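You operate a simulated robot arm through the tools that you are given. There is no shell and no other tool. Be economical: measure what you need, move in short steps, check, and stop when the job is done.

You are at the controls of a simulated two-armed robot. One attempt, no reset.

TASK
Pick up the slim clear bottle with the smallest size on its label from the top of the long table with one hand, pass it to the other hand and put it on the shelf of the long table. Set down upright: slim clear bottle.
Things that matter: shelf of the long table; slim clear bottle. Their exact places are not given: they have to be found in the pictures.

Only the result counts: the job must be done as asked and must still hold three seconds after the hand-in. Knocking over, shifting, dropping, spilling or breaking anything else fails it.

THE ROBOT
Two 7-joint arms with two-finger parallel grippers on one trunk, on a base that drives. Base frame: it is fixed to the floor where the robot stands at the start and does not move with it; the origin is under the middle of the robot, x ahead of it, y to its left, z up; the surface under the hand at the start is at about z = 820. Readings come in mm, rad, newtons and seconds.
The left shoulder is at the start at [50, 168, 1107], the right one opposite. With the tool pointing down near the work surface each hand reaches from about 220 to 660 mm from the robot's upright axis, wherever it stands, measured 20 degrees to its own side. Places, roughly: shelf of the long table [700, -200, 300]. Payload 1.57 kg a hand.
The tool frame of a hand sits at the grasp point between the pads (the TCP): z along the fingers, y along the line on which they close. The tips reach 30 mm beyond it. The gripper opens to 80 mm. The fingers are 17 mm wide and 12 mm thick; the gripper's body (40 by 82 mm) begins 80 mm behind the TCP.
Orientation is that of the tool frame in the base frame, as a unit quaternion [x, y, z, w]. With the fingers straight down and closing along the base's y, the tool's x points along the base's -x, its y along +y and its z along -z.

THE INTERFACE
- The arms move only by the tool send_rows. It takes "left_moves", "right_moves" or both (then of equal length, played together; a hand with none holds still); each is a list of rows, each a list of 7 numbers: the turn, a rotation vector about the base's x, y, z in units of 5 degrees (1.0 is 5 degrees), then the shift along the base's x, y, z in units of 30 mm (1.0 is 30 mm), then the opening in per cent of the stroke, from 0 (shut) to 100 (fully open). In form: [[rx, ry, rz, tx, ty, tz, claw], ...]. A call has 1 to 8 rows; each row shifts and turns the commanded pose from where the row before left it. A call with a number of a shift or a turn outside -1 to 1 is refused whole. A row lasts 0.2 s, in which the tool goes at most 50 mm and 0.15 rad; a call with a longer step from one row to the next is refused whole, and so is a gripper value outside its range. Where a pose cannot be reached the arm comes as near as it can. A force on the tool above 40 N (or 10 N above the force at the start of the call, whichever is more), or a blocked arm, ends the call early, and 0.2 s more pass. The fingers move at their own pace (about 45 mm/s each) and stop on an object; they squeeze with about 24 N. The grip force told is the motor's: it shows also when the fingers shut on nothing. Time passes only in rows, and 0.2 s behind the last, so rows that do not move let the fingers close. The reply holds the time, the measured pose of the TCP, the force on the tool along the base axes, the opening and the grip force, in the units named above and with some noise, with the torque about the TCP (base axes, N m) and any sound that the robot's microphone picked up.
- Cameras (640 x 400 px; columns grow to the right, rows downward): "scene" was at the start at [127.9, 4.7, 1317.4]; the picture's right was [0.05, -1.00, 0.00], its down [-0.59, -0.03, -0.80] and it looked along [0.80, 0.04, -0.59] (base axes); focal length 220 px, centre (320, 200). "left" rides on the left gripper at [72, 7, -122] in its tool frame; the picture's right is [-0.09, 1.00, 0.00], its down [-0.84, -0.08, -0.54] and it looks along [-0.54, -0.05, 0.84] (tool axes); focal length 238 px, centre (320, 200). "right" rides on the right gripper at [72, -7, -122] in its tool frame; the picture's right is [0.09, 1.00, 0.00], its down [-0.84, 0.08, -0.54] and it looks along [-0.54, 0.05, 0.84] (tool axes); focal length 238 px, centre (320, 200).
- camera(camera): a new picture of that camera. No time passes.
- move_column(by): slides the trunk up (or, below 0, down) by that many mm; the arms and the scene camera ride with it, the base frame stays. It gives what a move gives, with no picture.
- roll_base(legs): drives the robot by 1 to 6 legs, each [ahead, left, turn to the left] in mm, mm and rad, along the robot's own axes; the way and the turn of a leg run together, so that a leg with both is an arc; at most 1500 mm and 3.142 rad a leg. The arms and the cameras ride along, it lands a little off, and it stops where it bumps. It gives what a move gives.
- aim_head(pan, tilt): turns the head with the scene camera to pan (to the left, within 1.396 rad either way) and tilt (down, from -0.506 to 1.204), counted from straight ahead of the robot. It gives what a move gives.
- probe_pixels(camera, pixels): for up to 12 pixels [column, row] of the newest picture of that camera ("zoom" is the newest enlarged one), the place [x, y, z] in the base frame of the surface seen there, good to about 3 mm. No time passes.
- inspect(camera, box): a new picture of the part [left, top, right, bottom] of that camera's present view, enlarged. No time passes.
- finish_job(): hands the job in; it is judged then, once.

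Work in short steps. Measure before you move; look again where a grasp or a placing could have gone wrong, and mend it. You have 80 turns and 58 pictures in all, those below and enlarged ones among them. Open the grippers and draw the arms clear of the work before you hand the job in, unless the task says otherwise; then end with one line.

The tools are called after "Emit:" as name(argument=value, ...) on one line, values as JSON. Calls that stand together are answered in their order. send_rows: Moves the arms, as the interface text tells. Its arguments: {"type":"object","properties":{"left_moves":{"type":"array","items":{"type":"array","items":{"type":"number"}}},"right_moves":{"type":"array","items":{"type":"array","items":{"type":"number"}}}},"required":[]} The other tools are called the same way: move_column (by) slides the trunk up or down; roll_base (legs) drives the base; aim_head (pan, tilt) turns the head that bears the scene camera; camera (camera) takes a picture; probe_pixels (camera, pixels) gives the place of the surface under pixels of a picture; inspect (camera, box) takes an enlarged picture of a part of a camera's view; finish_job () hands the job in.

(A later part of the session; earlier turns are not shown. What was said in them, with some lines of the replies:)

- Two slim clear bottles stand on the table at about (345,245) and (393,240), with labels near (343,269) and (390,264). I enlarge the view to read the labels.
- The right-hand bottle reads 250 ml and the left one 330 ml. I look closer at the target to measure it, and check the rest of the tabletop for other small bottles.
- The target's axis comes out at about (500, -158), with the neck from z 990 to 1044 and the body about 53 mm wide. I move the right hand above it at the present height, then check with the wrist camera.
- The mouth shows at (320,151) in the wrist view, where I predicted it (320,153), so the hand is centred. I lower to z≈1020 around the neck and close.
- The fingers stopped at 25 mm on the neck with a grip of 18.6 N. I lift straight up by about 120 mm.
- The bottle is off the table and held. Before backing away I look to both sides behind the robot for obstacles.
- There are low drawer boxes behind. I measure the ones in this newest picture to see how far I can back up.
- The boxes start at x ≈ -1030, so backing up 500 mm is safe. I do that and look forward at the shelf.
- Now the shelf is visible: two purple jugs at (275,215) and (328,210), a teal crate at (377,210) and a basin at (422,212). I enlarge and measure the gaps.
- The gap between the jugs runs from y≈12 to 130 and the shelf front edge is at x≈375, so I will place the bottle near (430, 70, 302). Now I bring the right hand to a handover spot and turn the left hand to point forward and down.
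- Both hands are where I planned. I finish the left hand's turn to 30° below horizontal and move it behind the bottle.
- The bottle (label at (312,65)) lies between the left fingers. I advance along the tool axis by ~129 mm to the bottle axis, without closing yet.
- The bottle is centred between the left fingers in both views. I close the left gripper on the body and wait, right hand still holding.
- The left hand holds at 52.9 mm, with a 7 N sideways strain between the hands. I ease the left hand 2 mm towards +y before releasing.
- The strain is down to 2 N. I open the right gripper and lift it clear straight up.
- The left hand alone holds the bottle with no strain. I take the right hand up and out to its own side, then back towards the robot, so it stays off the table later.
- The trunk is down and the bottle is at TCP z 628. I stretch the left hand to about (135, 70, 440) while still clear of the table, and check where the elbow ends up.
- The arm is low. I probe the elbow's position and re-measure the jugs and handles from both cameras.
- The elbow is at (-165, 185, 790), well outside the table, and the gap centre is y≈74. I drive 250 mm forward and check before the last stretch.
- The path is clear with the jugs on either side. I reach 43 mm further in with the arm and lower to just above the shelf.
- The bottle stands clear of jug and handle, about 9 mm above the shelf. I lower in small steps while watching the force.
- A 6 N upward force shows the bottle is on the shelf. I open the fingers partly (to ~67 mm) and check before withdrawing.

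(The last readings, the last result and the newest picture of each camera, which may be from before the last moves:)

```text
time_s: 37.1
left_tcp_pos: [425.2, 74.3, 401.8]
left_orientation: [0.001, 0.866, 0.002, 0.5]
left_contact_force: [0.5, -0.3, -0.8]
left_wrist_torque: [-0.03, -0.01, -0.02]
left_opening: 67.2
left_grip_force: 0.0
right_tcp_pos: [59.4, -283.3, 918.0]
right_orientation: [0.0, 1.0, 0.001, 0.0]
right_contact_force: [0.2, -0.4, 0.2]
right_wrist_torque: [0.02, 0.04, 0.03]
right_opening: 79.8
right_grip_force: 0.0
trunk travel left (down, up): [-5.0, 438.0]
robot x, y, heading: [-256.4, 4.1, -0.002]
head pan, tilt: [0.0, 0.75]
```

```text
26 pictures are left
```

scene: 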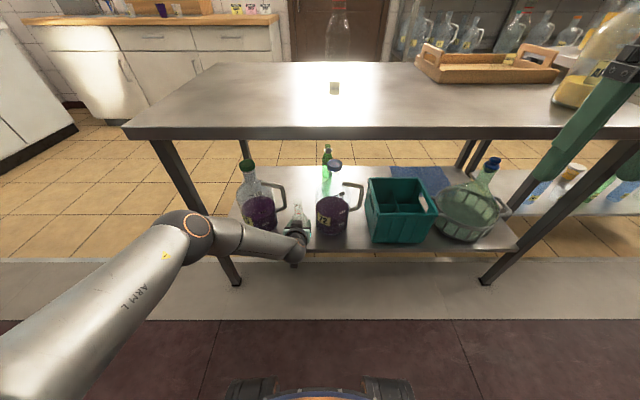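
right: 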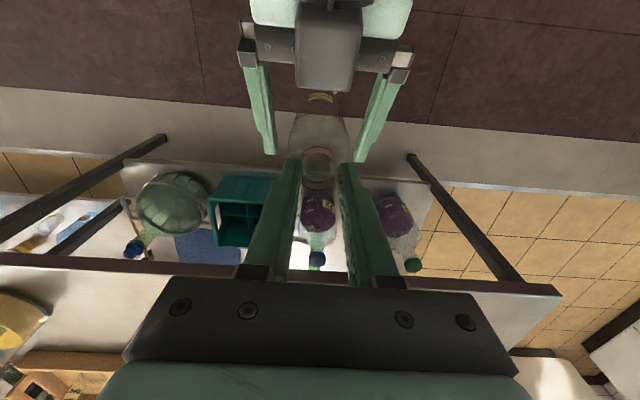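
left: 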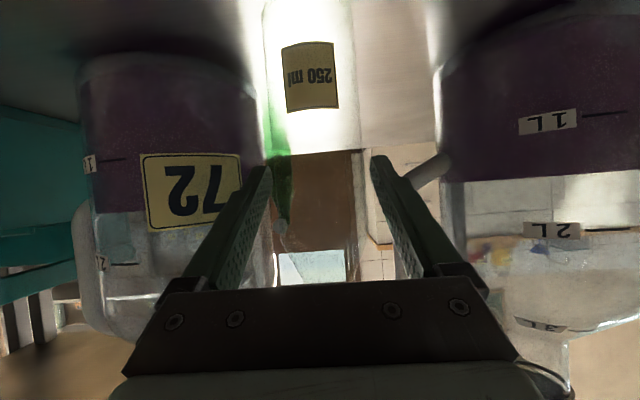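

The fingers are free of the bottle, which stands upright. I withdraw the left hand back along its axis.

Emit:
send_rows(left_moves=[[0, 0, 0, -0.4, 0, 0.23, 84], [0, 0, 0, -0.7, 0, 0.4, 84], [0, 0, 0, -0.7, 0, 0.4, 84], [0, 0, 0, -0.8, 0, 0.46, 84], [0, 0, 0, -0.9, 0, 0.3, 84], [0, 0, 0, -1, 0, 0, 84], [0, 0, 0, -1, 0, 0, 84], [0, 0, 0, -1, 0, 0, 84]])

Emit:
roll_base(legs=[[-250, 0, 0]])

Emit:
inspect(camera="scene", box=[165, 40, 485, 240])

```text
time_s: 38.9
left_tcp_pos: [228.6, 65.7, 462.8]
left_orientation: [-0.001, 0.867, 0.005, 0.498]
left_contact_force: [-0.3, 0.0, 0.9]
left_wrist_torque: [0.0, 0.01, 0.02]
left_opening: 67.5
left_grip_force: 0.0
left hand out of reach, approached as far as the arm can: row 7, 8
right_tcp_pos: [58.1, -283.5, 918.6]
right_orientation: [0.001, 1.0, 0.001, 0.0]
right_contact_force: [0.0, 0.6, 1.0]
right_wrist_torque: [0.0, -0.01, -0.01]
right_opening: 80.0
right_grip_force: 0.1
trunk travel left (down, up): [-5.0, 438.0]
robot x, y, heading: [-256.7, 1.1, 0.001]
head pan, tilt: [0.0, 0.75]
```

```text
time_s: 40.7
left_tcp_pos: [-21.5, 64.8, 463.2]
left_orientation: [-0.001, 0.867, 0.004, 0.498]
left_contact_force: [0.5, 0.3, 0.0]
left_wrist_torque: [0.0, -0.01, -0.04]
left_opening: 67.0
left_grip_force: 0.1
right_tcp_pos: [-193.6, -283.3, 917.1]
right_orientation: [0.002, 1.0, 0.0, 0.0]
right_contact_force: [-0.2, 0.3, 0.8]
right_wrist_torque: [-0.02, -0.02, 0.0]
right_opening: 80.0
right_grip_force: 0.1
trunk travel left (down, up): [-5.0, 438.0]
robot x, y, heading: [-506.7, 3.0, -0.003]
head pan, tilt: [0.0, 0.75]
```

```text
2.00 times, centred on (325, 140) of scene
```

zoom: 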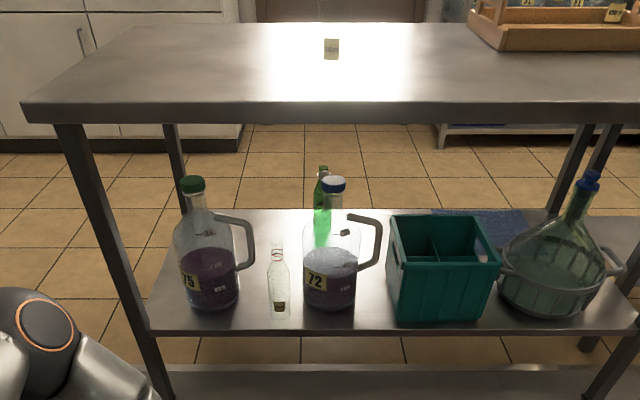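

The 250 ml bottle stands upright on the shelf between the jugs. The other objects look unmoved, both grippers are open and the arms are clear, so I hand the job in.

Emit:
finish_job()

```text
The job is handed in.
```

The 250 ml bottle, the smaller of the two slim clear ones, was picked up with the right hand, passed to the left, and now stands upright on the long table's shelf between the two purple jugs; nothing else appeared to move in the final picture.
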